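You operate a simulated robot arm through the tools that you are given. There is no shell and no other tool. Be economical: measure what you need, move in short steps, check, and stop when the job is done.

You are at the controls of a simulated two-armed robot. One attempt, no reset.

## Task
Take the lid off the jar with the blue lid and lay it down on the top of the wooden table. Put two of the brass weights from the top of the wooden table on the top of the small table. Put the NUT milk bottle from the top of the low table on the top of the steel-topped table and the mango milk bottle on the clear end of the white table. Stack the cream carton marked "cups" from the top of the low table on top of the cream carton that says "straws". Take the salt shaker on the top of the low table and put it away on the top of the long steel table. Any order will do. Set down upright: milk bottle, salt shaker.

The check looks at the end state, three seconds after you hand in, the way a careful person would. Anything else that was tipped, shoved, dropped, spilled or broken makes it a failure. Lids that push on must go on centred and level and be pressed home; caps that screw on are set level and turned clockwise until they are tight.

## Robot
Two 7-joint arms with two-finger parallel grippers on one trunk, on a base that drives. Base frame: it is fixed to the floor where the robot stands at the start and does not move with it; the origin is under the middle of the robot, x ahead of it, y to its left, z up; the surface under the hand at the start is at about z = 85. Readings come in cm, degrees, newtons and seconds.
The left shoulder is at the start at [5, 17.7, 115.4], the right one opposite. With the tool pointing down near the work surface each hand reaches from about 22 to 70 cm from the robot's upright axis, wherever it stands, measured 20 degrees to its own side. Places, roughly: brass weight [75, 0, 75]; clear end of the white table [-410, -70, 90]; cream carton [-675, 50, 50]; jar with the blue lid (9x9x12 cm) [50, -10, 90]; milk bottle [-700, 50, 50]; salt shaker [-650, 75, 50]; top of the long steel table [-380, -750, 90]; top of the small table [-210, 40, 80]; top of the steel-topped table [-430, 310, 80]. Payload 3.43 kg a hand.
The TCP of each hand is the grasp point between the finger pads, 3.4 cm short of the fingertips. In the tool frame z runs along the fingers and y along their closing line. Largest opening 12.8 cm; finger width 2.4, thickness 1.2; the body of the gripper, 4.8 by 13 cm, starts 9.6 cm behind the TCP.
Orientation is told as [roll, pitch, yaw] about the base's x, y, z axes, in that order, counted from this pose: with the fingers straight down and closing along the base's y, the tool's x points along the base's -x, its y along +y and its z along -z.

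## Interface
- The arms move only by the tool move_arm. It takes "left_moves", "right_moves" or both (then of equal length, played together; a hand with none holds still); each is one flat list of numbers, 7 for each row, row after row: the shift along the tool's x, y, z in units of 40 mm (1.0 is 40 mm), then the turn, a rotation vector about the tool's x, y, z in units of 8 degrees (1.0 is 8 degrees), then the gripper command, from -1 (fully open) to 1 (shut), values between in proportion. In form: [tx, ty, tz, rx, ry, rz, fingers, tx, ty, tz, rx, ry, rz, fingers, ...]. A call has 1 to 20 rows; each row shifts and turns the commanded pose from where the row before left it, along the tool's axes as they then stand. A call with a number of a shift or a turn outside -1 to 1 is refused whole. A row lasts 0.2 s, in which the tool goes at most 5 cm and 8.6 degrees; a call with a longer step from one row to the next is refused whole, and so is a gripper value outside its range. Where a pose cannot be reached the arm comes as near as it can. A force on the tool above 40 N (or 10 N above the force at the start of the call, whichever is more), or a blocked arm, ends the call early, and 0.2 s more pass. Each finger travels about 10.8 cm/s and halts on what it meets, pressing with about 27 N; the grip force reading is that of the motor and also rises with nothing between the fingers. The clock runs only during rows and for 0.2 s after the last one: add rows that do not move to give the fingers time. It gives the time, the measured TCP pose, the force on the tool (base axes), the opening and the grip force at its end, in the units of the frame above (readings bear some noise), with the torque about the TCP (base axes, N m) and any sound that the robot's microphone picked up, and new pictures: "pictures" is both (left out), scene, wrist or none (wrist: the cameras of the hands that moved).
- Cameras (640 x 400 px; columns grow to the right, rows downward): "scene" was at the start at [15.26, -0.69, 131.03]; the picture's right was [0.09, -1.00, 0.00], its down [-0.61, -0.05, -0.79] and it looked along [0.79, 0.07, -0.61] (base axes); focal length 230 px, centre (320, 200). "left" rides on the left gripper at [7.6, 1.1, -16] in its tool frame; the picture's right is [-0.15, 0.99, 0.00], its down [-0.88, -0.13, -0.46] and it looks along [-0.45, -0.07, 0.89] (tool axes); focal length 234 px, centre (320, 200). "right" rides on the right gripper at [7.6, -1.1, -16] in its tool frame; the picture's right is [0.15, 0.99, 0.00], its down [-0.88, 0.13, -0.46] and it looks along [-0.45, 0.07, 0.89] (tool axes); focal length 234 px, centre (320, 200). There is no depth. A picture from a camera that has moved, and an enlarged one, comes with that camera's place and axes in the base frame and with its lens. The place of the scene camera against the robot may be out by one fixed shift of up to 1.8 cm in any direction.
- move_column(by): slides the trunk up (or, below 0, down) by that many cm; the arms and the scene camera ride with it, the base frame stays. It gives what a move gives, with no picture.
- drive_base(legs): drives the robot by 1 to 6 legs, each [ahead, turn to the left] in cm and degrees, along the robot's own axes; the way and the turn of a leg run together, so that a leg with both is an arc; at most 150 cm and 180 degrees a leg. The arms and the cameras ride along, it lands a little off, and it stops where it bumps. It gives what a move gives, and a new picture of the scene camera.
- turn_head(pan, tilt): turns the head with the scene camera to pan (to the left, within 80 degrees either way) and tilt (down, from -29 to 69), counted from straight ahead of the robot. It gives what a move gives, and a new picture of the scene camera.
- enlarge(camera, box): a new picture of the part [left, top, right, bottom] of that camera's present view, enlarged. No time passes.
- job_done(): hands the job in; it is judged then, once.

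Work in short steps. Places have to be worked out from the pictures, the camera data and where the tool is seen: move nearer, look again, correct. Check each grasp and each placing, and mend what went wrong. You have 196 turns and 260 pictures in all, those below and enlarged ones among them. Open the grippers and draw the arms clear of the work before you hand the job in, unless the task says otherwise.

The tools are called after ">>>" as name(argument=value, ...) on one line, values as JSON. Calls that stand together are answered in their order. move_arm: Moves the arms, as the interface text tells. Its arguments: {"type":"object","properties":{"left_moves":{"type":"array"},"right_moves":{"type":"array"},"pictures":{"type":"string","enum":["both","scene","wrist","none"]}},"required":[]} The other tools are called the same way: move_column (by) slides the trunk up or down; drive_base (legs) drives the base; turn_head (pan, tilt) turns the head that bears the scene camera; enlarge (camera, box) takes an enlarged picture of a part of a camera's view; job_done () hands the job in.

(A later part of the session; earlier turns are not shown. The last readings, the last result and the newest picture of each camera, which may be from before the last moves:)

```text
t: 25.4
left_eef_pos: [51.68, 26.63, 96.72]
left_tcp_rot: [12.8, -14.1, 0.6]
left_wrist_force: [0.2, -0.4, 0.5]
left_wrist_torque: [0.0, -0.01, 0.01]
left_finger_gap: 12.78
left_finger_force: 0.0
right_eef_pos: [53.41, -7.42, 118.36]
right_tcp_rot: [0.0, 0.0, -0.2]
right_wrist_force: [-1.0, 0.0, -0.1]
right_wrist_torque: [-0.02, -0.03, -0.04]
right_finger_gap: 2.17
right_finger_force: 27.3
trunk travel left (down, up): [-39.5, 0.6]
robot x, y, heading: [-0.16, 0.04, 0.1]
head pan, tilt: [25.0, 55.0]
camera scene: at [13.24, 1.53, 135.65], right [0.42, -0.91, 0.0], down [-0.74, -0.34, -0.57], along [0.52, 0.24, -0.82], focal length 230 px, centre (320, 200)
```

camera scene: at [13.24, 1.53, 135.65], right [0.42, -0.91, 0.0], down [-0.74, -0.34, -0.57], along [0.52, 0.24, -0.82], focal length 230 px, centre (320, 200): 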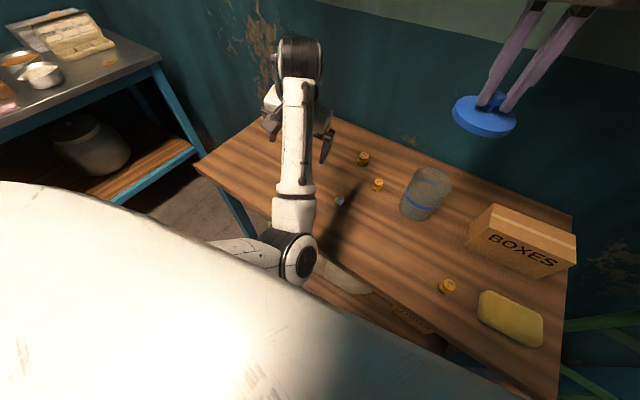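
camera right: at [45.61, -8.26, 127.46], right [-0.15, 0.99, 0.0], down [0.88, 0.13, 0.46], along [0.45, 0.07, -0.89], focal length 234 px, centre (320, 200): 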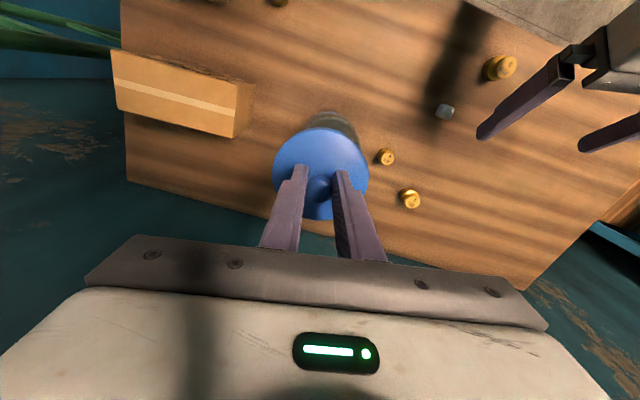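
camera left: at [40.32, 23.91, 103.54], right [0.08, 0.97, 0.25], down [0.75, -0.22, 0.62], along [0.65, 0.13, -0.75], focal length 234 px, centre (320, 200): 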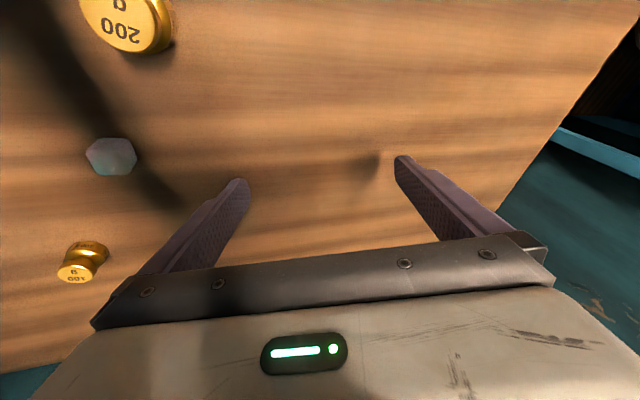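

Free now. I try a small rise of the left hand again.

>>> move_arm(left_moves=[0, 0, -0.5, 0, 0, 0, -1, 0, 0, -0.5, 0, 0, 0, -1, 0, 0, -0.5, 0, 0, 0, -1], pictures="scene")

```text
t: 26.4
left_eef_pos: [49.31, 29.55, 94.48]
left_tcp_rot: [15.6, -6.8, 1.9]
left_wrist_force: [-0.9, 0.7, -0.4]
left_wrist_torque: [0.02, -0.01, 0.01]
left_finger_gap: 12.81
left_finger_force: 0.2
left hand out of reach, approached as far as the arm can: row 1, 2, 3
right_eef_pos: [53.49, -7.38, 118.35]
right_tcp_rot: [0.0, 0.0, -0.2]
right_wrist_force: [0.1, 0.2, -0.2]
right_wrist_torque: [0.0, 0.0, -0.03]
right_finger_gap: 2.15
right_finger_force: 26.9
trunk travel left (down, up): [-39.5, 0.6]
robot x, y, heading: [-0.12, -0.01, -0.3]
head pan, tilt: [25.0, 55.0]
stopped in row 3 (left hand): the arm was blocked; the commanded pose is now the measured one
camera scene: at [13.24, 1.55, 135.65], right [0.42, -0.91, 0.0], down [-0.74, -0.34, -0.57], along [0.52, 0.24, -0.82], focal length 230 px, centre (320, 200)
```

scene: 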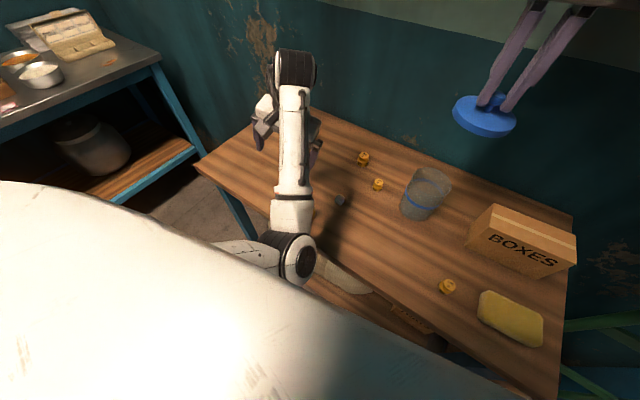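

The wrist's fold limit seems to be what blocks it (forearm steep, tool down). I retrace: tilt the tool forward again to relieve it.

>>> move_arm(left_moves=[0, 0, 0, 0.39, -0.8, 0, -1, 0, 0, 0, 0.39, -0.8, 0, -1, 0, 0, 0, 0.39, -0.8, 0, -1, 0, 0, 0, 0.39, -0.8, 0, -1, 0, -0.3, 0, 0.39, -0.8, 0, -1, 0, -0.5, 0, 0, -0.5, 0, -1], pictures="scene")

```text
t: 27.7
left_eef_pos: [53.76, 29.2, 103.65]
left_tcp_rot: [5.8, -50.5, -5.1]
left_wrist_force: [0.3, 0.1, 0.3]
left_wrist_torque: [-0.01, -0.01, -0.02]
left_finger_gap: 12.83
left_finger_force: 0.0
right_eef_pos: [53.37, -7.42, 118.51]
right_tcp_rot: [0.1, 0.0, -0.2]
right_wrist_force: [0.9, -0.3, -0.8]
right_wrist_torque: [-0.03, 0.01, 0.04]
right_finger_gap: 2.19
right_finger_force: 26.9
trunk travel left (down, up): [-39.5, 0.6]
robot x, y, heading: [0.05, -0.1, -0.0]
head pan, tilt: [25.0, 55.0]
stopped in row 6 (left hand): the arm was blocked; the commanded pose is now the measured one
camera scene: at [13.24, 1.52, 135.65], right [0.42, -0.91, 0.0], down [-0.74, -0.34, -0.57], along [0.52, 0.24, -0.82], focal length 230 px, centre (320, 200)
```

scene: 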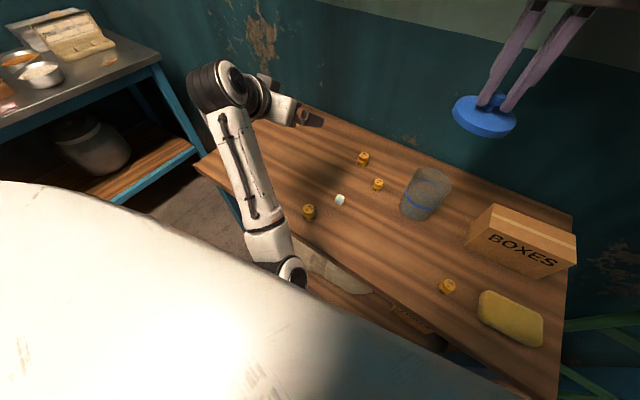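

That helped: the hand is at z 104 and the weight stands untouched. Now raise it with this tilt.

>>> move_arm(left_moves=[-0.3, 0, -0.26, 0, 0, 0, -1, -0.38, 0, -0.32, 0, 0, 0, -1, -0.38, 0, -0.32, 0, 0, 0, -1, -0.38, 0, -0.32, 0, 0, 0, -1], pictures="scene")

```text
t: 28.7
left_eef_pos: [53.57, 28.7, 111.19]
left_tcp_rot: [5.5, -50.4, -5.1]
left_wrist_force: [-0.5, -0.4, -1.5]
left_wrist_torque: [0.04, 0.04, 0.02]
left_finger_gap: 12.79
left_finger_force: 0.1
right_eef_pos: [53.47, -7.53, 118.47]
right_tcp_rot: [0.0, 0.1, -0.2]
right_wrist_force: [0.4, -0.1, -1.3]
right_wrist_torque: [0.01, -0.02, 0.02]
right_finger_gap: 2.2
right_finger_force: 27.2
trunk travel left (down, up): [-39.5, 0.6]
robot x, y, heading: [-0.23, -0.29, -0.3]
head pan, tilt: [25.0, 55.0]
camera scene: at [13.24, 1.54, 135.64], right [0.42, -0.91, 0.0], down [-0.74, -0.34, -0.57], along [0.52, 0.24, -0.82], focal length 230 px, centre (320, 200)
```

scene: 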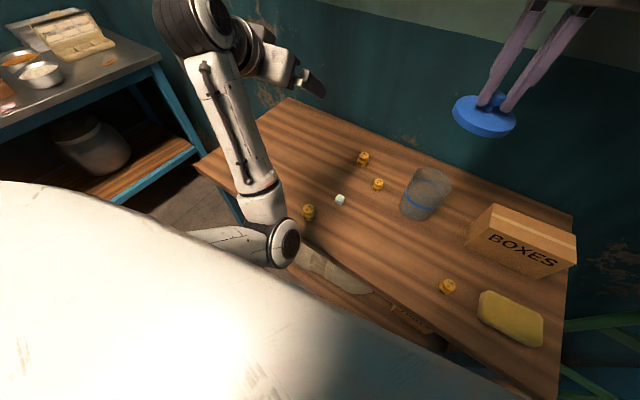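

I stretch the arm forward and up, then level the tool where the forearm lies flatter.

>>> move_arm(left_moves=[-0.6, 0, 0.145, 0, 0, 0, -1, -0.6, 0, 0.145, 0, 0, 0, -1, -0.6, 0, 0.145, 0, 0, 0, -1, -0.6, 0, 0.145, 0, 0, 0, -1, 0, 0, 0, 0, 0.8, 0, -1, 0, 0, 0, 0, 0.8, 0, -1, 0, 0, 0, 0, 0.8, 0, -1, 0, 0, 0, 0, 0.8, 0, -1], pictures="scene")

```text
t: 30.5
left_eef_pos: [61.46, 28.18, 116.97]
left_tcp_rot: [4.0, -24.8, -2.5]
left_wrist_force: [0.0, 0.0, -0.7]
left_wrist_torque: [0.04, -0.01, 0.0]
left_finger_gap: 12.78
left_finger_force: 0.0
right_eef_pos: [53.35, -7.57, 118.41]
right_tcp_rot: [0.0, 0.1, -0.1]
right_wrist_force: [0.9, 0.7, -0.5]
right_wrist_torque: [0.01, -0.01, 0.05]
right_finger_gap: 2.16
right_finger_force: 26.9
trunk travel left (down, up): [-39.5, 0.6]
robot x, y, heading: [-0.25, 0.05, 0.0]
head pan, tilt: [25.0, 55.0]
camera scene: at [13.24, 1.48, 135.64], right [0.42, -0.91, 0.0], down [-0.74, -0.34, -0.57], along [0.52, 0.24, -0.82], focal length 230 px, centre (320, 200)
```

scene: 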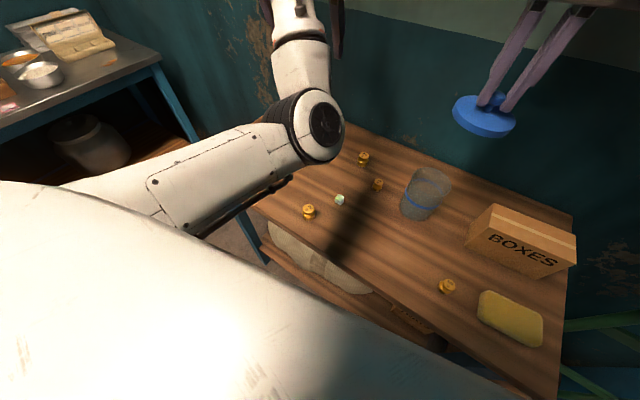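

Good posture again. I level the left hand, and carry the lid with the right hand over the clear table spot at (42, -2) and down to just above.

>>> move_arm(left_moves=[0, 0, 0, 0.25, 0.8, 0, -1, 0, 0, 0, 0.25, 0.8, 0, -1, 0, 0, 0, 0, 0.8, 0, -1, 0, 0, 0, 0, 0.7, 0, -1, 0, 0, 0, 0, 0, 0, -1, 0.5, 0, 0, 0, 0, 0, -1, 0.5, 0, 0, 0, 0, 0, -1, 0.5, 0, 0, 0, 0, 0, -1, 0.5, 0, 0, 0, 0, 0, -1, 0.5, 0, 0, 0, 0, 0, -1], right_moves=[0.7, 0.35, 0, 0, 0, 0, 1, 0.7, 0.35, 0, 0, 0, 0, 1, 0.7, 0.35, 0, 0, 0, 0, 1, 0.75, 0.33, 0, 0, 0, 0, 1, 0, 0, 1, 0, 0, 0, 1, 0, 0, 1, 0, 0, 0, 1, 0, 0, 1, 0, 0, 0, 1, 0, 0, 1, 0, 0, 0, 1, 0, 0, 1, 0, 0, 0, 1, 0, 0, 0.6, 0, 0, 0, 1])

```text
t: 32.7
left_eef_pos: [56.48, 29.18, 117.03]
left_tcp_rot: [-0.3, -0.2, -1.1]
left_wrist_force: [0.0, -0.2, -0.7]
left_wrist_torque: [-0.06, -0.02, 0.01]
left_finger_gap: 12.79
left_finger_force: 0.1
left hand out of reach, approached as far as the arm can: row 8, 9, 10
right_eef_pos: [42.01, -1.81, 96.05]
right_tcp_rot: [-0.1, 0.0, -0.1]
right_wrist_force: [-0.1, -0.2, 0.1]
right_wrist_torque: [0.0, 0.01, -0.02]
right_finger_gap: 2.16
right_finger_force: 26.8
trunk travel left (down, up): [-39.5, 0.6]
robot x, y, heading: [-0.24, -0.37, -0.1]
head pan, tilt: [25.0, 55.0]
camera scene: at [13.24, 1.54, 135.65], right [0.42, -0.91, 0.0], down [-0.74, -0.34, -0.57], along [0.52, 0.24, -0.82], focal length 230 px, centre (320, 200)
camera right: at [34.29, -2.84, 111.97], right [-0.14, 0.99, 0.0], down [0.88, 0.13, 0.46], along [0.45, 0.07, -0.89], focal length 234 px, centre (320, 200)
camera left: at [49.01, 30.7, 132.92], right [0.16, 0.99, -0.01], down [0.88, -0.14, 0.46], along [0.45, -0.08, -0.89], focal length 234 px, centre (320, 200)
```

scene: 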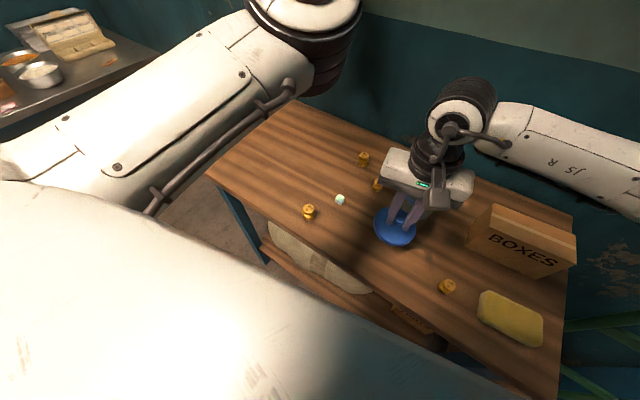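
right: 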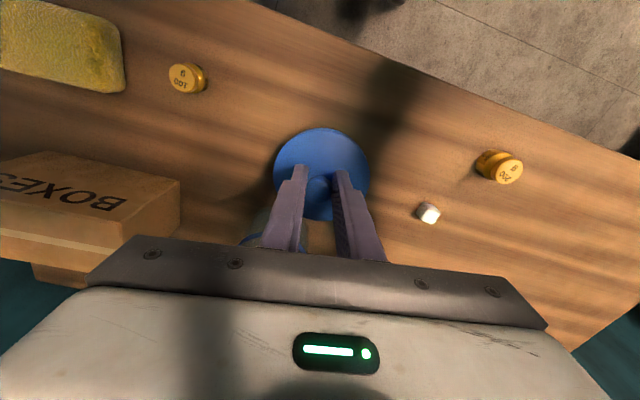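
left: 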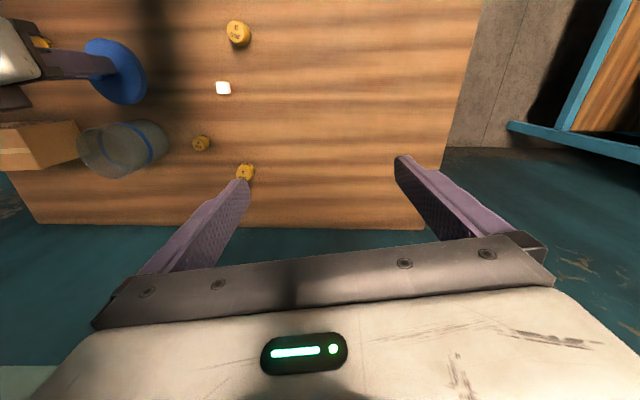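

The lid is over a clear spot. I lower it in small steps to feel for the table.

>>> move_arm(right_moves=[0, 0, 0.3, 0, 0, 0, 1, 0, 0, 0.3, 0, 0, 0, 1, 0, 0, 0.3, 0, 0, 0, 1, 0, 0, 0.15, 0, 0, 0, 1, 0, 0, 0.1, 0, 0, 0, 1], pictures="wrist")

```text
t: 33.9
left_eef_pos: [56.69, 29.36, 117.13]
left_tcp_rot: [-0.5, -0.3, -1.1]
left_wrist_force: [0.6, -0.7, -0.2]
left_wrist_torque: [0.04, -0.01, 0.02]
left_finger_gap: 12.79
left_finger_force: 0.0
right_eef_pos: [41.97, -1.88, 91.33]
right_tcp_rot: [0.0, 0.0, -0.3]
right_wrist_force: [0.5, -0.3, 0.1]
right_wrist_torque: [-0.01, -0.02, -0.01]
right_finger_gap: 2.15
right_finger_force: 26.8
trunk travel left (down, up): [-39.5, 0.6]
robot x, y, heading: [0.05, 0.09, 0.1]
head pan, tilt: [25.0, 55.0]
camera right: at [34.27, -2.88, 107.34], right [-0.14, 0.99, 0.0], down [0.88, 0.13, 0.46], along [0.45, 0.07, -0.89], focal length 234 px, centre (320, 200)
```

right: 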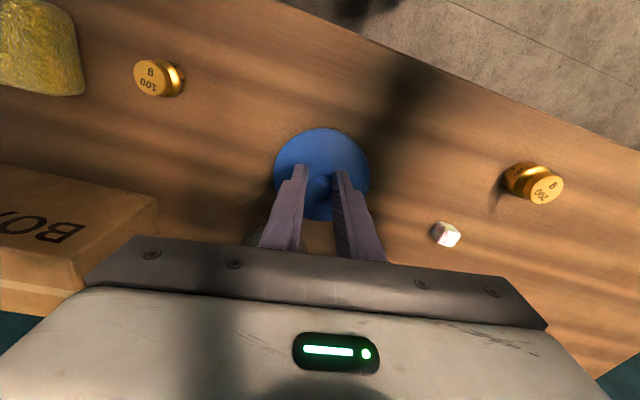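

No contact yet; I go on down with fine steps.

>>> move_arm(right_moves=[0, 0, 0.06, 0, 0, 0, 1, 0, 0, 0.06, 0, 0, 0, 1, 0, 0, 0.06, 0, 0, 0, 1, 0, 0, 0, 0, 0, 0, 1], pictures="none")

```text
t: 34.9
left_eef_pos: [56.49, 29.32, 116.99]
left_tcp_rot: [-0.5, -0.2, -1.1]
left_wrist_force: [0.5, 0.0, 0.0]
left_wrist_torque: [-0.01, 0.02, -0.02]
left_finger_gap: 12.77
left_finger_force: 0.0
right_eef_pos: [41.84, -1.81, 90.8]
right_tcp_rot: [0.0, -0.1, -0.1]
right_wrist_force: [0.6, 4.8, 8.5]
right_wrist_torque: [-0.14, -0.29, 0.1]
right_finger_gap: 2.17
right_finger_force: 26.4
trunk travel left (down, up): [-39.5, 0.6]
robot x, y, heading: [0.24, 0.04, -0.0]
head pan, tilt: [25.0, 55.0]
```

Contact (8.5 N). I release the lid and rise.

>>> move_arm(right_moves=[0, 0, 0, 0, 0, 0, 0.6, 0, 0, 0, 0, 0, 0, 0.2, 0, 0, 0, 0, 0, 0, 0.2, 0, 0, -0.5, 0, 0, 0, 0.2, 0, 0, -1, 0, 0, 0, 0.2, 0, 0, -1, 0, 0, 0, 0.2, 0, 0, -1, 0, 0, 0, 0.2])

```text
t: 36.5
left_eef_pos: [56.62, 29.24, 117.01]
left_tcp_rot: [-0.4, -0.1, -1.2]
left_wrist_force: [-0.7, 0.4, 0.2]
left_wrist_torque: [-0.02, -0.03, -0.01]
left_finger_gap: 12.78
left_finger_force: 0.1
right_eef_pos: [41.99, -1.91, 104.69]
right_tcp_rot: [-0.1, 0.1, -0.3]
right_wrist_force: [0.1, -0.2, 1.0]
right_wrist_torque: [0.01, 0.03, 0.06]
right_finger_gap: 5.12
right_finger_force: 0.2
trunk travel left (down, up): [-39.5, 0.6]
robot x, y, heading: [-0.21, -0.04, -0.1]
head pan, tilt: [25.0, 55.0]
camera scene: at [13.2, 1.55, 135.65], right [0.42, -0.91, 0.0], down [-0.74, -0.34, -0.57], along [0.52, 0.24, -0.82], focal length 230 px, centre (320, 200)
camera right: at [34.23, -2.96, 120.6], right [-0.14, 0.99, 0.0], down [0.88, 0.13, 0.45], along [0.45, 0.06, -0.89], focal length 234 px, centre (320, 200)
```

scene: 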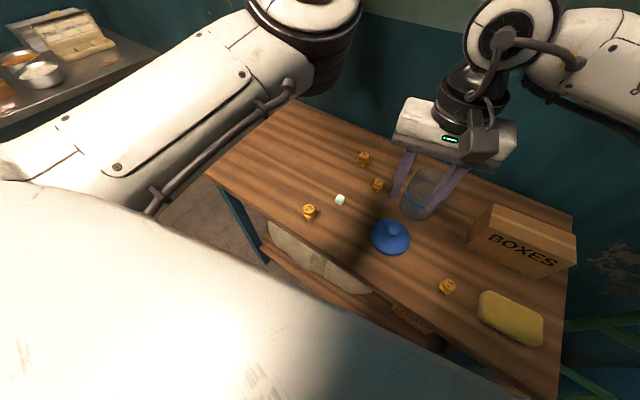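
right: 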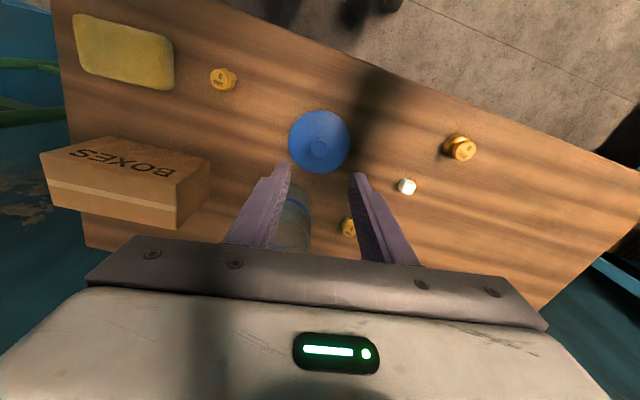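

Lid lies flat on the table. I lower the trunk back and bring both hands above their weights (right one at about (35.7, -15)).

>>> move_column(by=-7)

>>> move_arm(right_moves=[0.4, -0.8, 0, 0, 0, 0, 0.1, 0.4, -0.8, 0, 0, 0, 0, 0.1, 0.4, -0.8, 0, 0, 0, 0, 0.1, 0.35, -0.87, 0, 0, 0, 0, 0.1, 0, 0, 0, 0, 0, 0, 0.1, 0, 0, 0, 0, 0, 0, 0.1], left_moves=[0.7, -0.45, 0, 0, 0, 0, 0.1, 0.7, -0.45, 0, 0, 0, 0, 0.1, 0.7, -0.45, 0, 0, 0, 0, 0.1, 0.7, -0.45, 0, 0, 0, 0, 0.1, 0.7, -0.45, 0, 0, 0, 0, 0.1, 0.6, -0.45, 0, 0, 0, 0, 0.1])

```text
t: 37.6
left_eef_pos: [56.51, 29.27, 110.0]
left_tcp_rot: [-0.4, -0.2, -1.1]
left_wrist_force: [0.5, -0.7, -0.6]
left_wrist_torque: [0.0, -0.01, -0.03]
left_finger_gap: 12.82
left_finger_force: 0.0
right_eef_pos: [41.92, -2.06, 97.59]
right_tcp_rot: [0.1, 0.0, -0.2]
right_wrist_force: [0.0, -0.1, 0.3]
right_wrist_torque: [-0.03, -0.02, 0.02]
right_finger_gap: 5.1
right_finger_force: 0.0
trunk travel left (down, up): [-32.5, 7.6]
robot x, y, heading: [0.31, -0.04, -0.2]
head pan, tilt: [25.0, 55.0]
```

```text
t: 39.0
left_eef_pos: [56.52, 29.28, 110.03]
left_tcp_rot: [-0.4, -0.3, -1.1]
left_wrist_force: [-0.2, 0.1, -0.1]
left_wrist_torque: [-0.02, 0.03, 0.02]
left_finger_gap: 5.75
left_finger_force: 0.1
left hand out of reach, approached as far as the arm can: row 1, 2, 3, 4, 5, 6
right_eef_pos: [35.63, -15.0, 97.74]
right_tcp_rot: [0.0, 0.0, -0.2]
right_wrist_force: [0.1, 0.4, 0.4]
right_wrist_torque: [0.02, 0.01, 0.02]
right_finger_gap: 5.8
right_finger_force: 0.1
trunk travel left (down, up): [-32.5, 7.6]
robot x, y, heading: [-0.19, -0.34, 0.1]
head pan, tilt: [25.0, 55.0]
camera scene: at [13.23, 1.52, 128.65], right [0.42, -0.91, 0.0], down [-0.74, -0.34, -0.57], along [0.52, 0.24, -0.82], focal length 230 px, centre (320, 200)
camera right: at [27.91, -15.98, 113.65], right [-0.14, 0.99, 0.0], down [0.88, 0.13, 0.46], along [0.45, 0.07, -0.89], focal length 234 px, centre (320, 200)
camera left: at [49.0, 30.68, 125.97], right [0.16, 0.99, -0.01], down [0.88, -0.14, 0.46], along [0.45, -0.08, -0.89], focal length 234 px, centre (320, 200)
```

scene: 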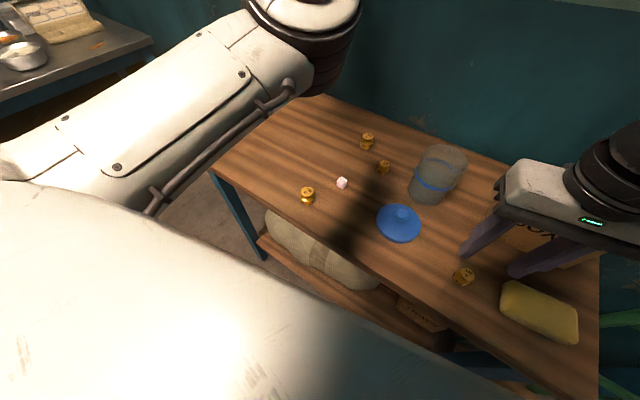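
right: 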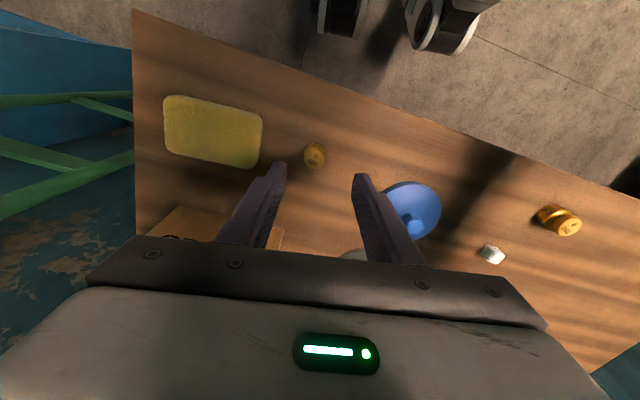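
left: 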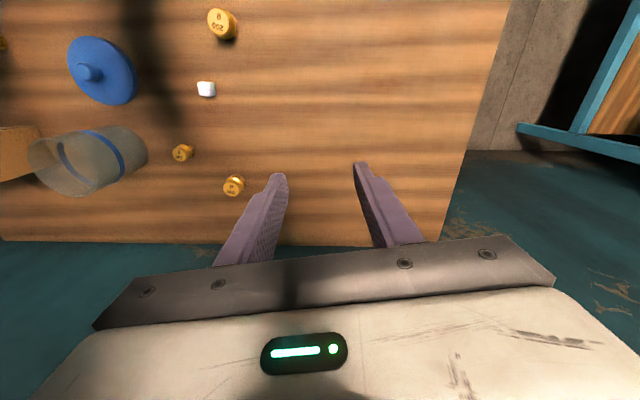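

The left arm is still folded the wrong way (elbow inside). I probe a yaw of the left hand to swing the elbow back out; the right hand stays above its weight.

>>> move_arm(left_moves=[0, 0, 0, 0, 0, 0.6, 0, 0, 0, 0, 0, 0, 0.6, 0, 0, 0, 0, 0, 0, 0.6, 0, 0, 0, 0, 0, 0, 0.6, 0, 0, 0, 0, 0, 0, 0.6, 0, 0, 0, 0, 0, 0, 0.6, 0], pictures="scene")

```text
t: 40.4
left_eef_pos: [56.53, 29.24, 110.03]
left_tcp_rot: [-0.4, -0.3, -30.0]
left_wrist_force: [0.1, 0.2, 0.3]
left_wrist_torque: [0.04, -0.01, -0.01]
left_finger_gap: 6.41
left_finger_force: 0.1
right_eef_pos: [35.68, -14.9, 97.76]
right_tcp_rot: [0.0, 0.0, -0.2]
right_wrist_force: [0.9, 0.2, 0.1]
right_wrist_torque: [0.02, -0.04, -0.03]
right_finger_gap: 5.74
right_finger_force: 0.1
trunk travel left (down, up): [-32.5, 7.6]
robot x, y, heading: [0.19, 0.11, -0.0]
head pan, tilt: [25.0, 55.0]
camera scene: at [13.23, 1.53, 128.65], right [0.42, -0.91, 0.0], down [-0.74, -0.34, -0.57], along [0.52, 0.24, -0.82], focal length 230 px, centre (320, 200)
```

scene: 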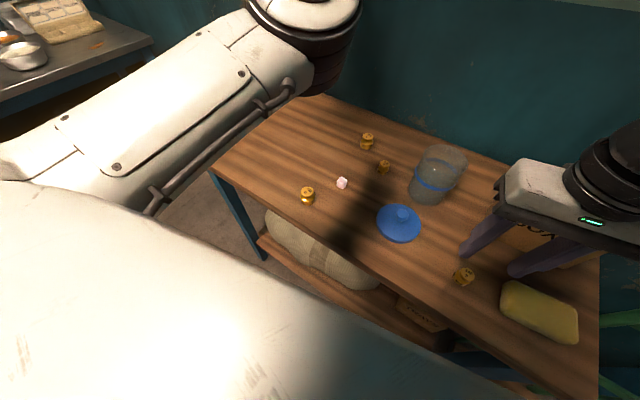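

I look at the left arm itself to understand its posture.

>>> turn_head(pan=40, tilt=10)

```text
t: 41.5
left_eef_pos: [56.59, 29.2, 110.07]
left_tcp_rot: [-0.2, -0.4, -29.9]
left_wrist_force: [0.0, -0.1, 0.3]
left_wrist_torque: [0.01, 0.0, 0.01]
left_finger_gap: 6.39
left_finger_force: 0.1
right_eef_pos: [35.77, -14.94, 97.77]
right_tcp_rot: [-0.1, 0.0, -0.2]
right_wrist_force: [-0.1, -0.7, -0.4]
right_wrist_torque: [0.03, 0.01, 0.04]
right_finger_gap: 5.75
right_finger_force: 0.2
trunk travel left (down, up): [-32.5, 7.6]
robot x, y, heading: [-0.02, -0.06, -0.1]
head pan, tilt: [40.0, 10.0]
camera scene: at [13.83, 4.46, 135.48], right [0.64, -0.77, 0.0], down [-0.13, -0.11, -0.98], along [0.76, 0.63, -0.17], focal length 230 px, centre (320, 200)
```

scene: 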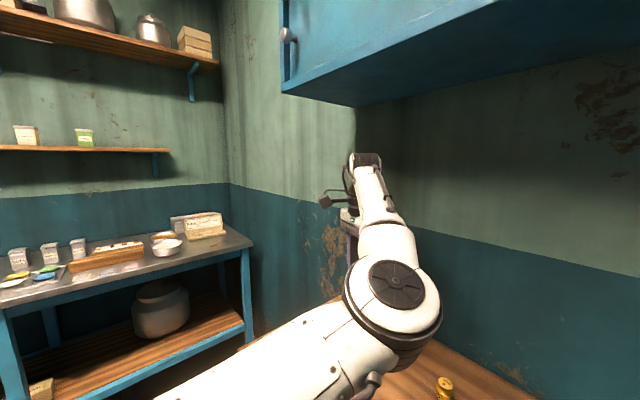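

The forearm slopes up so the wrist is folded to its limit. I lower the hand (flattening the forearm) while undoing the yaw, then try pulling back.

>>> move_arm(left_moves=[0, 0, 0.5, 0, 0, -0.6, 0, 0, 0, 0.5, 0, 0, -0.6, 0, 0, 0, 0.5, 0, 0, -0.6, 0, 0, 0, 0.5, 0, 0, -0.6, 0, 0, 0, 0.5, 0, 0, -0.6, 0, 0, 0, 0.5, 0, 0, -0.6, 0, 0.3, 0, 0, 0, 0, 0, 0, 0.4, 0, 0, 0, 0, 0, 0, 0.4, 0, 0, 0, 0, 0, 0], pictures="scene")

```text
t: 43.5
left_eef_pos: [54.73, 31.94, 98.29]
left_tcp_rot: [-0.1, -0.8, -0.5]
left_wrist_force: [0.2, 0.1, 0.8]
left_wrist_torque: [0.0, -0.01, 0.02]
left_finger_gap: 6.43
left_finger_force: 0.0
left hand out of reach, approached as far as the arm can: row 1, 7, 8, 9
right_eef_pos: [35.66, -14.99, 97.71]
right_tcp_rot: [0.0, 0.0, -0.3]
right_wrist_force: [-0.1, 0.0, -0.1]
right_wrist_torque: [0.07, -0.03, -0.04]
right_finger_gap: 5.76
right_finger_force: 0.0
trunk travel left (down, up): [-32.5, 7.6]
robot x, y, heading: [0.14, 0.06, -0.2]
head pan, tilt: [40.0, 10.0]
camera scene: at [13.82, 4.47, 135.49], right [0.64, -0.77, 0.0], down [-0.13, -0.11, -0.98], along [0.76, 0.63, -0.17], focal length 230 px, centre (320, 200)
```

scene: 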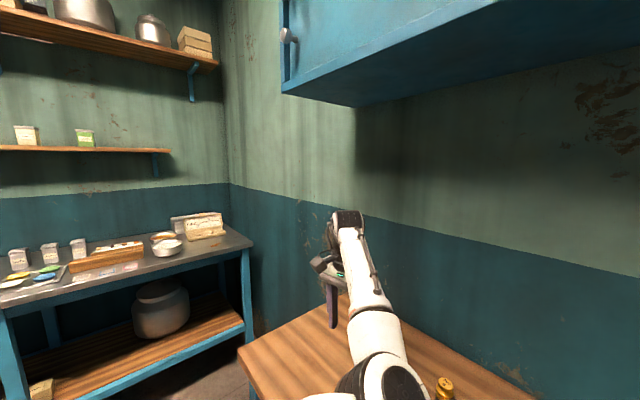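

Pulling back drives it outward. I stretch the arm far forward instead, where the elbow is nearly straight and can re-bend.

>>> move_arm(left_moves=[0, -0.3, -0.8, 0, 0, 0, 0, -0.3, -0.4, -0.8, 0, 0, 0, 0, -0.5, -0.4, -0.8, 0, 0, 0, 0, -0.5, -0.4, -0.6, 0, 0, 0, 0, -0.5, -0.4, -0.5, 0, 0, 0, 0, -0.5, -0.4, 0, 0, 0, 0, 0, -0.5, -0.4, 0, 0, 0, 0, 0, -0.3, -0.4, 0, 0, 0, 0, 0], pictures="scene")

```text
t: 45.3
left_eef_pos: [63.01, 20.1, 111.22]
left_tcp_rot: [-0.4, -0.2, -2.1]
left_wrist_force: [-0.2, 0.1, -0.5]
left_wrist_torque: [-0.01, -0.03, 0.0]
left_finger_gap: 6.42
left_finger_force: 0.1
left hand out of reach, approached as far as the arm can: row 1, 6, 7, 8
right_eef_pos: [35.66, -14.98, 97.74]
right_tcp_rot: [-0.1, 0.1, -0.2]
right_wrist_force: [0.3, -0.2, 0.8]
right_wrist_torque: [-0.03, 0.02, 0.0]
right_finger_gap: 5.76
right_finger_force: 0.1
trunk travel left (down, up): [-32.5, 7.6]
robot x, y, heading: [-0.45, 0.21, 0.0]
head pan, tilt: [40.0, 10.0]
camera scene: at [13.83, 4.47, 135.48], right [0.64, -0.77, 0.0], down [-0.13, -0.11, -0.98], along [0.76, 0.63, -0.17], focal length 230 px, centre (320, 200)
```

scene: 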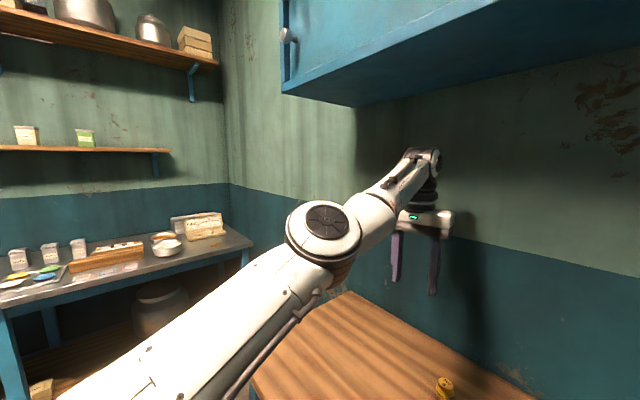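

Stretched and the elbow now sits up and to the left. I pull back again.

>>> move_arm(left_moves=[0.4, 0, 0, 0, 0, 0, 0, 0.5, 0, 0, 0, 0, 0, 0, 0.5, 0, 0, 0, 0, 0, 0, 0.5, 0, 0, 0, 0, 0, 0], pictures="scene")

```text
t: 46.3
left_eef_pos: [62.12, 19.83, 113.45]
left_tcp_rot: [-0.3, -0.1, -2.1]
left_wrist_force: [0.1, 0.7, 0.2]
left_wrist_torque: [-0.02, 0.01, -0.03]
left_finger_gap: 6.37
left_finger_force: 0.1
left hand out of reach, approached as far as the arm can: row 1, 2, 3, 4
right_eef_pos: [35.82, -15.01, 97.71]
right_tcp_rot: [0.0, 0.0, -0.2]
right_wrist_force: [-0.1, -0.5, -0.3]
right_wrist_torque: [-0.02, -0.01, 0.0]
right_finger_gap: 5.76
right_finger_force: 0.1
trunk travel left (down, up): [-32.5, 7.6]
robot x, y, heading: [0.02, 0.08, 0.1]
head pan, tilt: [40.0, 10.0]
camera scene: at [13.81, 4.46, 135.49], right [0.64, -0.77, 0.0], down [-0.13, -0.11, -0.98], along [0.76, 0.63, -0.17], focal length 230 px, centre (320, 200)
```

scene: 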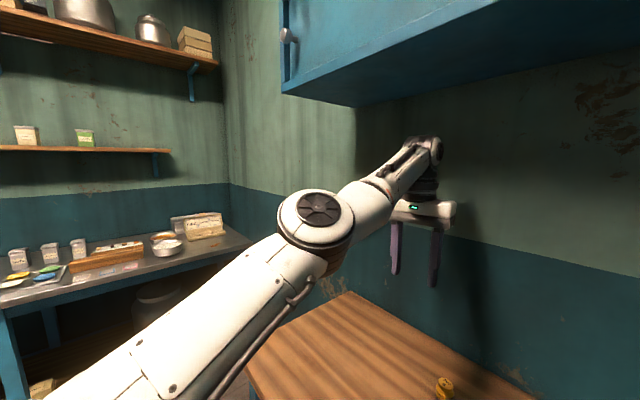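

It drifts slowly in the right sense (elbow moving left/out). I continue back and up.

>>> move_arm(left_moves=[0.3, 0, -0.4, 0, 0, 0, 0, 0.4, 0, -0.4, 0, 0, 0, 0, 0.4, 0, -0.4, 0, 0, 0, 0, 0.5, 0, 0, 0, 0, 0, 0, 0.5, 0, 0, 0, 0, 0, 0, 0.5, 0, 0, 0, 0, 0, 0], pictures="scene")

```text
t: 47.7
left_eef_pos: [59.7, 19.99, 118.63]
left_tcp_rot: [-0.2, -0.1, -2.1]
left_wrist_force: [-0.2, -0.3, 0.1]
left_wrist_torque: [0.06, 0.01, 0.01]
left_finger_gap: 6.38
left_finger_force: 0.1
left hand out of reach, approached as far as the arm can: row 1, 2, 3, 4, 5, 6
right_eef_pos: [35.64, -14.96, 97.81]
right_tcp_rot: [-0.1, 0.0, -0.2]
right_wrist_force: [-0.1, 0.4, -0.4]
right_wrist_torque: [0.0, 0.04, -0.01]
right_finger_gap: 5.75
right_finger_force: 0.1
trunk travel left (down, up): [-32.5, 7.6]
robot x, y, heading: [-0.03, 0.06, 0.2]
head pan, tilt: [40.0, 10.0]
camera scene: at [13.83, 4.47, 135.48], right [0.64, -0.77, 0.0], down [-0.13, -0.11, -0.98], along [0.76, 0.63, -0.17], focal length 230 px, centre (320, 200)
```

scene: 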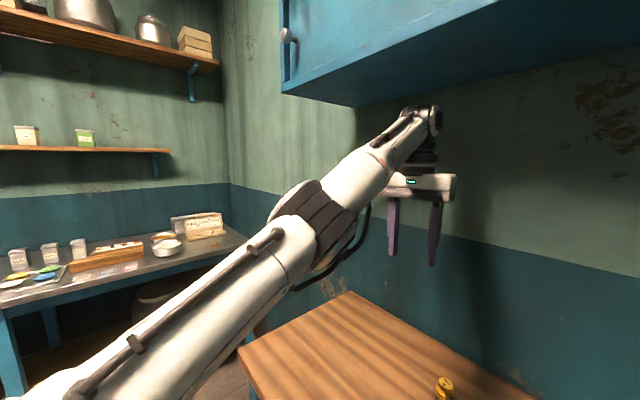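

The upper arm rolled over at full stretch – the swivel changed. I try to pull back now.

>>> move_arm(left_moves=[0.4, 0, 0, 0, 0, 0, 0, 0.5, 0, 0, 0, 0, 0, 0, 0.5, 0, 0, 0, 0, 0, 0, 0.5, 0, 0.2, 0, 0, 0, 0, 0.5, 0, 0.2, 0, 0, 0, 0, 0.5, 0, 0.2, 0, 0, 0, 0], pictures="scene")

```text
t: 49.1
left_eef_pos: [59.79, 19.95, 118.81]
left_tcp_rot: [-0.3, -0.1, -2.1]
left_wrist_force: [-0.4, 0.1, -0.2]
left_wrist_torque: [0.01, 0.02, 0.02]
left_finger_gap: 6.39
left_finger_force: 0.0
left hand out of reach, approached as far as the arm can: row 1, 2, 3, 4, 5, 6
right_eef_pos: [35.6, -14.86, 97.72]
right_tcp_rot: [0.0, 0.0, -0.1]
right_wrist_force: [-0.3, -0.3, 0.4]
right_wrist_torque: [0.0, 0.01, -0.02]
right_finger_gap: 5.74
right_finger_force: 0.0
trunk travel left (down, up): [-32.5, 7.6]
robot x, y, heading: [-0.21, 0.06, 0.0]
head pan, tilt: [40.0, 10.0]
camera scene: at [13.83, 4.46, 135.48], right [0.64, -0.77, 0.0], down [-0.13, -0.11, -0.98], along [0.76, 0.63, -0.17], focal length 230 px, centre (320, 200)
```

scene: 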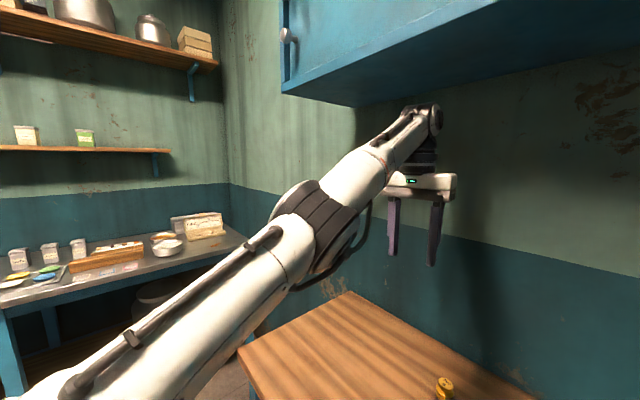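

At the straight singularity pulling does nothing. I tilt the tool (which moves the wrist back) to break out of it.

>>> move_arm(left_moves=[0, 0, 0.2, 0, -0.6, 0, 0, 0, 0, 0.2, 0, -0.8, 0, 0, 0, 0, 0, 0, -0.8, 0, 0, 0, 0, 0, 0, -0.8, 0, 0, 0.3, 0, 0, 0, 0, 0, 0, 0.3, 0, 0, 0, 0, 0, 0], pictures="scene")

```text
t: 50.5
left_eef_pos: [60.44, 19.93, 119.41]
left_tcp_rot: [-0.2, -2.5, -2.1]
left_wrist_force: [-0.2, -0.1, -0.1]
left_wrist_torque: [0.0, 0.01, 0.03]
left_finger_gap: 6.43
left_finger_force: 0.0
left hand out of reach, approached as far as the arm can: row 1, 2, 3, 4, 5, 6
right_eef_pos: [35.67, -15.01, 97.68]
right_tcp_rot: [0.0, 0.1, -0.2]
right_wrist_force: [-0.6, 0.0, -0.5]
right_wrist_torque: [0.0, 0.01, 0.01]
right_finger_gap: 5.76
right_finger_force: 0.1
trunk travel left (down, up): [-32.5, 7.6]
robot x, y, heading: [0.39, 0.02, -0.2]
head pan, tilt: [40.0, 10.0]
camera scene: at [13.83, 4.46, 135.48], right [0.64, -0.77, 0.0], down [-0.13, -0.11, -0.98], along [0.76, 0.63, -0.17], focal length 230 px, centre (320, 200)
```

scene: 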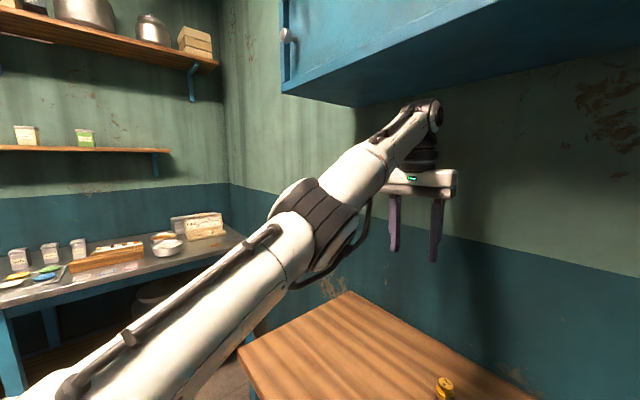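

Still singular. I try a lateral sweep (right and down), whose chord passes inside the reach sphere.

>>> move_arm(left_moves=[0, -0.8, 0.5, 0, 0, 0, 0, 0, -0.8, 0.5, 0, 0, 0, 0, 0, -0.8, 0.5, 0, 0, 0, 0, 0, -0.8, 0.5, 0, 0, 0, 0, 0.4, 0, 0, 0, 0, 0, 0, 0.4, 0, 0, 0, 0, 0, 0, 0.4, 0, 0, 0, 0, 0, 0], pictures="scene")

```text
t: 52.1
left_eef_pos: [61.09, 6.63, 111.91]
left_tcp_rot: [-0.2, -2.4, -2.1]
left_wrist_force: [0.4, 0.3, -0.3]
left_wrist_torque: [0.02, -0.02, 0.0]
left_finger_gap: 6.39
left_finger_force: 0.0
left hand out of reach, approached as far as the arm can: row 1, 3, 5, 6, 7
right_eef_pos: [35.7, -14.88, 97.83]
right_tcp_rot: [-0.1, 0.0, -0.2]
right_wrist_force: [-0.1, 1.1, -0.7]
right_wrist_torque: [0.02, 0.02, 0.05]
right_finger_gap: 5.75
right_finger_force: 0.1
trunk travel left (down, up): [-32.5, 7.6]
robot x, y, heading: [0.39, -0.11, -0.2]
head pan, tilt: [40.0, 10.0]
camera scene: at [13.83, 4.47, 135.48], right [0.64, -0.77, 0.0], down [-0.13, -0.11, -0.98], along [0.76, 0.63, -0.17], focal length 230 px, centre (320, 200)
```

scene: 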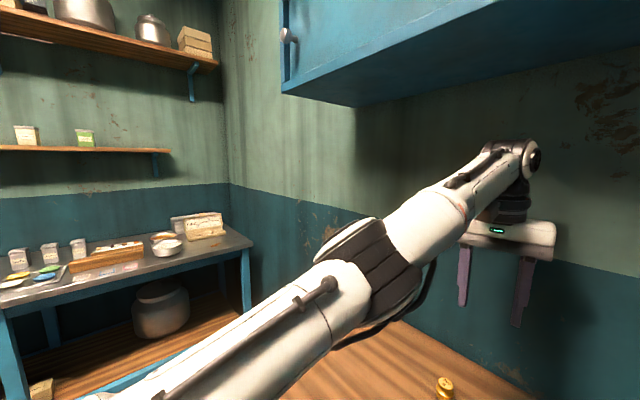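

I lower the hand about 13 cm – mostly lateral to the arm but slightly inward – to force flexion.

>>> move_arm(left_moves=[0, 0, 0.5, 0, 0, 0, 0, 0, 0, 0.5, 0, 0, 0, 0, 0, 0, 0.5, 0, 0, 0, 0, 0, 0, 0.5, 0, 0, 0, 0, 0, 0, 0.5, 0, 0, 0, 0, 0, 0, 0.5, 0, 0, 0, 0, 0.3, 0.3, 0, 0, 0, 0, 0, 0.3, 0.3, 0, 0, 0, 0, 0], pictures="scene")

```text
t: 53.9
left_eef_pos: [64.12, 7.25, 100.95]
left_tcp_rot: [-0.2, -2.4, -2.2]
left_wrist_force: [0.2, -0.6, 0.5]
left_wrist_torque: [0.01, 0.01, -0.03]
left_finger_gap: 6.4
left_finger_force: 0.1
left hand out of reach, approached as far as the arm can: row 1, 2, 3, 5, 6, 7, 8
right_eef_pos: [35.63, -14.91, 97.85]
right_tcp_rot: [0.0, 0.0, -0.3]
right_wrist_force: [-0.2, -0.1, 0.0]
right_wrist_torque: [0.01, -0.01, -0.01]
right_finger_gap: 5.74
right_finger_force: 0.1
trunk travel left (down, up): [-32.5, 7.6]
robot x, y, heading: [0.14, -0.2, 0.1]
head pan, tilt: [40.0, 10.0]
camera scene: at [13.83, 4.45, 135.48], right [0.64, -0.77, 0.0], down [-0.13, -0.11, -0.98], along [0.76, 0.63, -0.17], focal length 230 px, centre (320, 200)
```

scene: 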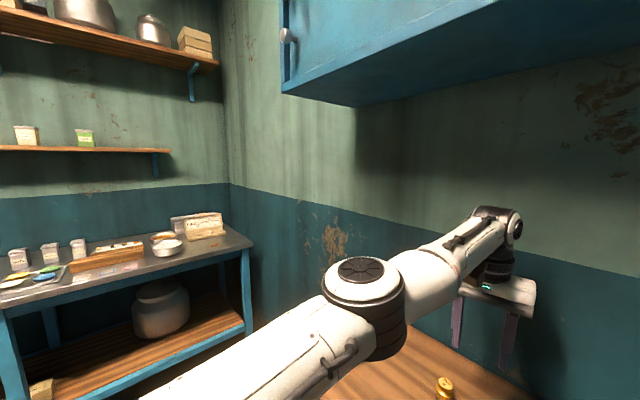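

Now the elbow hinge is vertical with the elbow left of the line – the good posture. I retract.

>>> move_arm(left_moves=[0.3, 0, 0, 0, 0, 0, 0, 0.4, 0, 0, 0, 0, 0, 0, 0.5, 0, 0, 0, 0, 0, 0, 0.5, 0, 0, 0, 0, 0, 0, 0.5, 0, 0, 0, 0, 0, 0], pictures="scene")

```text
t: 55.1
left_eef_pos: [63.32, 5.16, 101.63]
left_tcp_rot: [-0.2, -2.4, -2.1]
left_wrist_force: [0.5, -0.7, -0.5]
left_wrist_torque: [-0.03, -0.02, -0.01]
left_finger_gap: 6.38
left_finger_force: 0.1
left hand out of reach, approached as far as the arm can: row 1, 2, 3, 4, 5
right_eef_pos: [35.67, -14.85, 97.76]
right_tcp_rot: [0.0, -0.1, -0.2]
right_wrist_force: [0.9, 0.7, -0.7]
right_wrist_torque: [0.01, -0.02, 0.02]
right_finger_gap: 5.76
right_finger_force: 0.0
trunk travel left (down, up): [-32.5, 7.6]
robot x, y, heading: [0.1, -0.01, -0.1]
head pan, tilt: [40.0, 10.0]
camera scene: at [13.82, 4.45, 135.49], right [0.64, -0.77, 0.0], down [-0.13, -0.11, -0.98], along [0.76, 0.63, -0.17], focal length 230 px, centre (320, 200)
```

scene: 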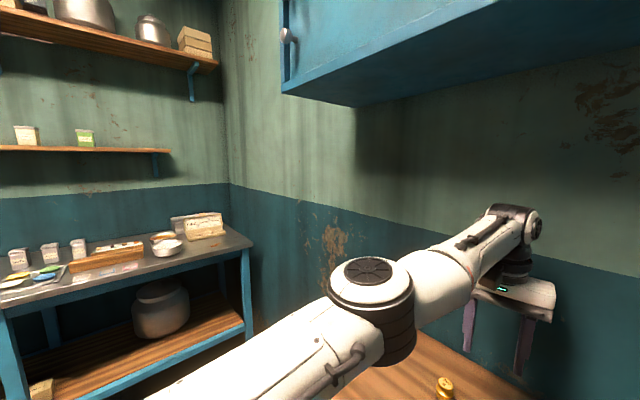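

Still bends the wrong way. I'll back the robot away from the table for free space; the right hand rises first.

>>> move_arm(right_moves=[0, 0, -0.9, 0, 0, 0, 0.1, 0, 0, -0.9, 0, 0, 0, 0.1, 0, 0, -0.9, 0, 0, 0, 0.1, 0, 0, -0.9, 0, 0, 0, 0.1], left_moves=[0, 0, -0.5, 0, 0, 0, 0, 0, 0, -0.5, 0, 0, 0, 0, 0, 0, -0.5, 0, 0, 0, 0, 0, 0, -0.5, 0, 0, 0, 0], pictures="none")

>>> drive_base(legs=[[-60, 0]])

```text
t: 56.1
left_eef_pos: [61.88, 6.96, 109.1]
left_tcp_rot: [-0.5, -2.1, -0.7]
left_wrist_force: [0.4, -0.5, 0.2]
left_wrist_torque: [-0.04, 0.01, -0.03]
left_finger_gap: 6.41
left_finger_force: 0.1
left hand out of reach, approached as far as the arm can: row 2, 3, 4
right_eef_pos: [35.58, -15.07, 112.03]
right_tcp_rot: [-0.1, 0.0, -0.1]
right_wrist_force: [-0.3, 0.0, -0.6]
right_wrist_torque: [-0.04, 0.0, 0.0]
right_finger_gap: 5.77
right_finger_force: 0.2
trunk travel left (down, up): [-32.5, 7.6]
robot x, y, heading: [-0.14, 0.11, 0.2]
head pan, tilt: [40.0, 10.0]
```

```text
t: 59.5
left_eef_pos: [1.81, 6.85, 109.72]
left_tcp_rot: [-0.7, -2.7, -1.3]
left_wrist_force: [-0.4, 0.6, -0.2]
left_wrist_torque: [-0.03, 0.01, 0.01]
left_finger_gap: 6.42
left_finger_force: 0.0
right_eef_pos: [-24.75, -14.92, 111.94]
right_tcp_rot: [0.1, 0.0, -0.7]
right_wrist_force: [0.9, -0.2, 0.1]
right_wrist_torque: [-0.01, -0.01, 0.0]
right_finger_gap: 5.77
right_finger_force: 0.1
trunk travel left (down, up): [-32.5, 7.6]
robot x, y, heading: [-59.99, 0.17, -0.5]
head pan, tilt: [40.0, 10.0]
camera scene: at [-46.46, 4.71, 135.49], right [0.64, -0.77, 0.0], down [-0.13, -0.11, -0.98], along [0.76, 0.63, -0.17], focal length 230 px, centre (320, 200)
```

scene: 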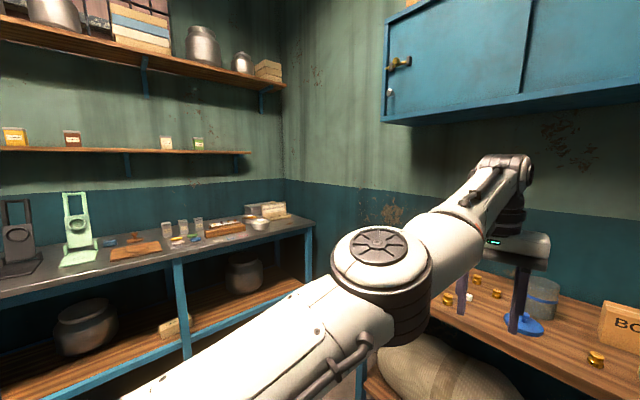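

Free space now. I sweep the left hand up and outward, to let the upper arm roll over.

>>> move_arm(left_moves=[0, 0.3, -0.8, 0, 0, 0, 0, 0.1, 0.3, -0.8, 0, 0, 0, 0, 0.1, 0.3, -0.8, 0, 0, 0, 0, 0.2, 0.3, -0.8, 0, 0, 0, 0, 0.2, 0.3, -0.8, 0, 0, 0, 0, 0.3, 0.3, -0.8, 0, 0, 0, 0, 0.4, 0.3, -0.8, 0, 0, 0, 0, 0.5, 0.3, -0.8, 0, 0, 0, 0], pictures="scene")

```text
t: 61.3
left_eef_pos: [-6.33, 16.86, 128.61]
left_tcp_rot: [-0.7, -2.7, -1.2]
left_wrist_force: [0.0, -1.1, -0.5]
left_wrist_torque: [0.02, -0.02, 0.01]
left_finger_gap: 6.42
left_finger_force: 0.0
left hand out of reach, approached as far as the arm can: row 1, 3, 4, 5, 6, 8
right_eef_pos: [-24.87, -14.93, 111.92]
right_tcp_rot: [-0.1, 0.0, -0.6]
right_wrist_force: [0.1, -0.1, 0.0]
right_wrist_torque: [0.03, -0.02, 0.01]
right_finger_gap: 5.77
right_finger_force: 0.2
trunk travel left (down, up): [-32.5, 7.6]
robot x, y, heading: [-60.3, 0.44, -0.6]
head pan, tilt: [40.0, 10.0]
camera scene: at [-46.51, 4.69, 135.5], right [0.64, -0.77, 0.0], down [-0.13, -0.11, -0.98], along [0.76, 0.63, -0.17], focal length 230 px, centre (320, 200)
```

scene: 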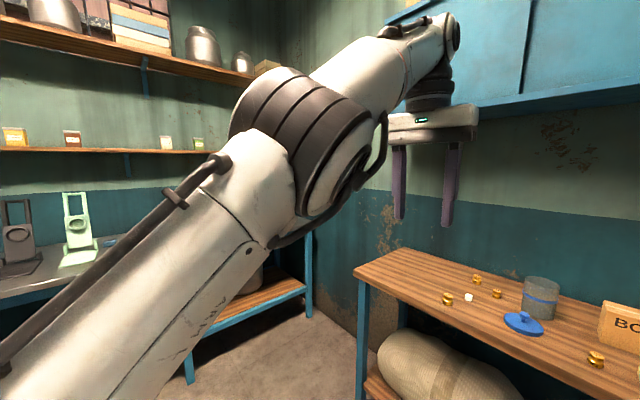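

Rolled again. Here I tilt the tool forward, which draws the wrist down and back well inside the sphere.

>>> move_arm(left_moves=[0, 0, 0, 0, -0.8, 0, 0, 0, 0, 0, 0, -0.8, 0, 0, 0, 0, 0, 0, -0.8, 0, 0, 0, 0, 0, 0, -0.8, 0, 0, 0, 0, 0, 0, -0.8, 0, 0, 0, 0, 0, 0, -0.8, 0, 0], pictures="scene")

```text
t: 62.7
left_eef_pos: [-1.6, 22.73, 132.6]
left_tcp_rot: [-2.6, -40.9, 1.1]
left_wrist_force: [0.6, 0.4, 0.3]
left_wrist_torque: [0.01, 0.05, 0.0]
left_finger_gap: 6.38
left_finger_force: 0.1
left hand out of reach, approached as far as the arm can: row 3, 4, 5, 6
right_eef_pos: [-24.82, -14.95, 112.03]
right_tcp_rot: [0.0, 0.0, -0.6]
right_wrist_force: [0.3, -0.4, -0.8]
right_wrist_torque: [0.02, -0.03, 0.03]
right_finger_gap: 5.75
right_finger_force: 0.1
trunk travel left (down, up): [-32.5, 7.6]
robot x, y, heading: [-59.87, 0.57, -0.5]
head pan, tilt: [40.0, 10.0]
camera scene: at [-46.45, 4.72, 135.49], right [0.64, -0.77, 0.0], down [-0.13, -0.11, -0.98], along [0.76, 0.63, -0.17], focal length 230 px, centre (320, 200)
```

scene: 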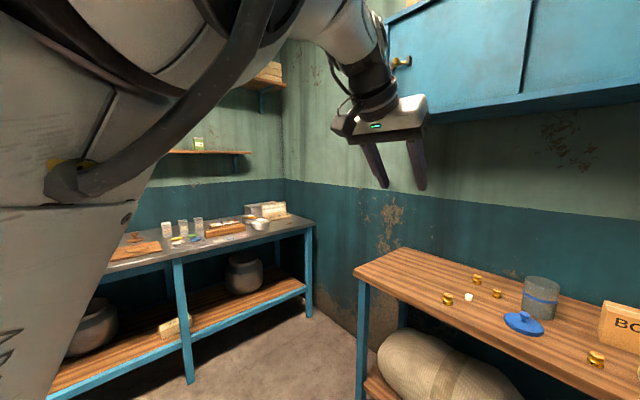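

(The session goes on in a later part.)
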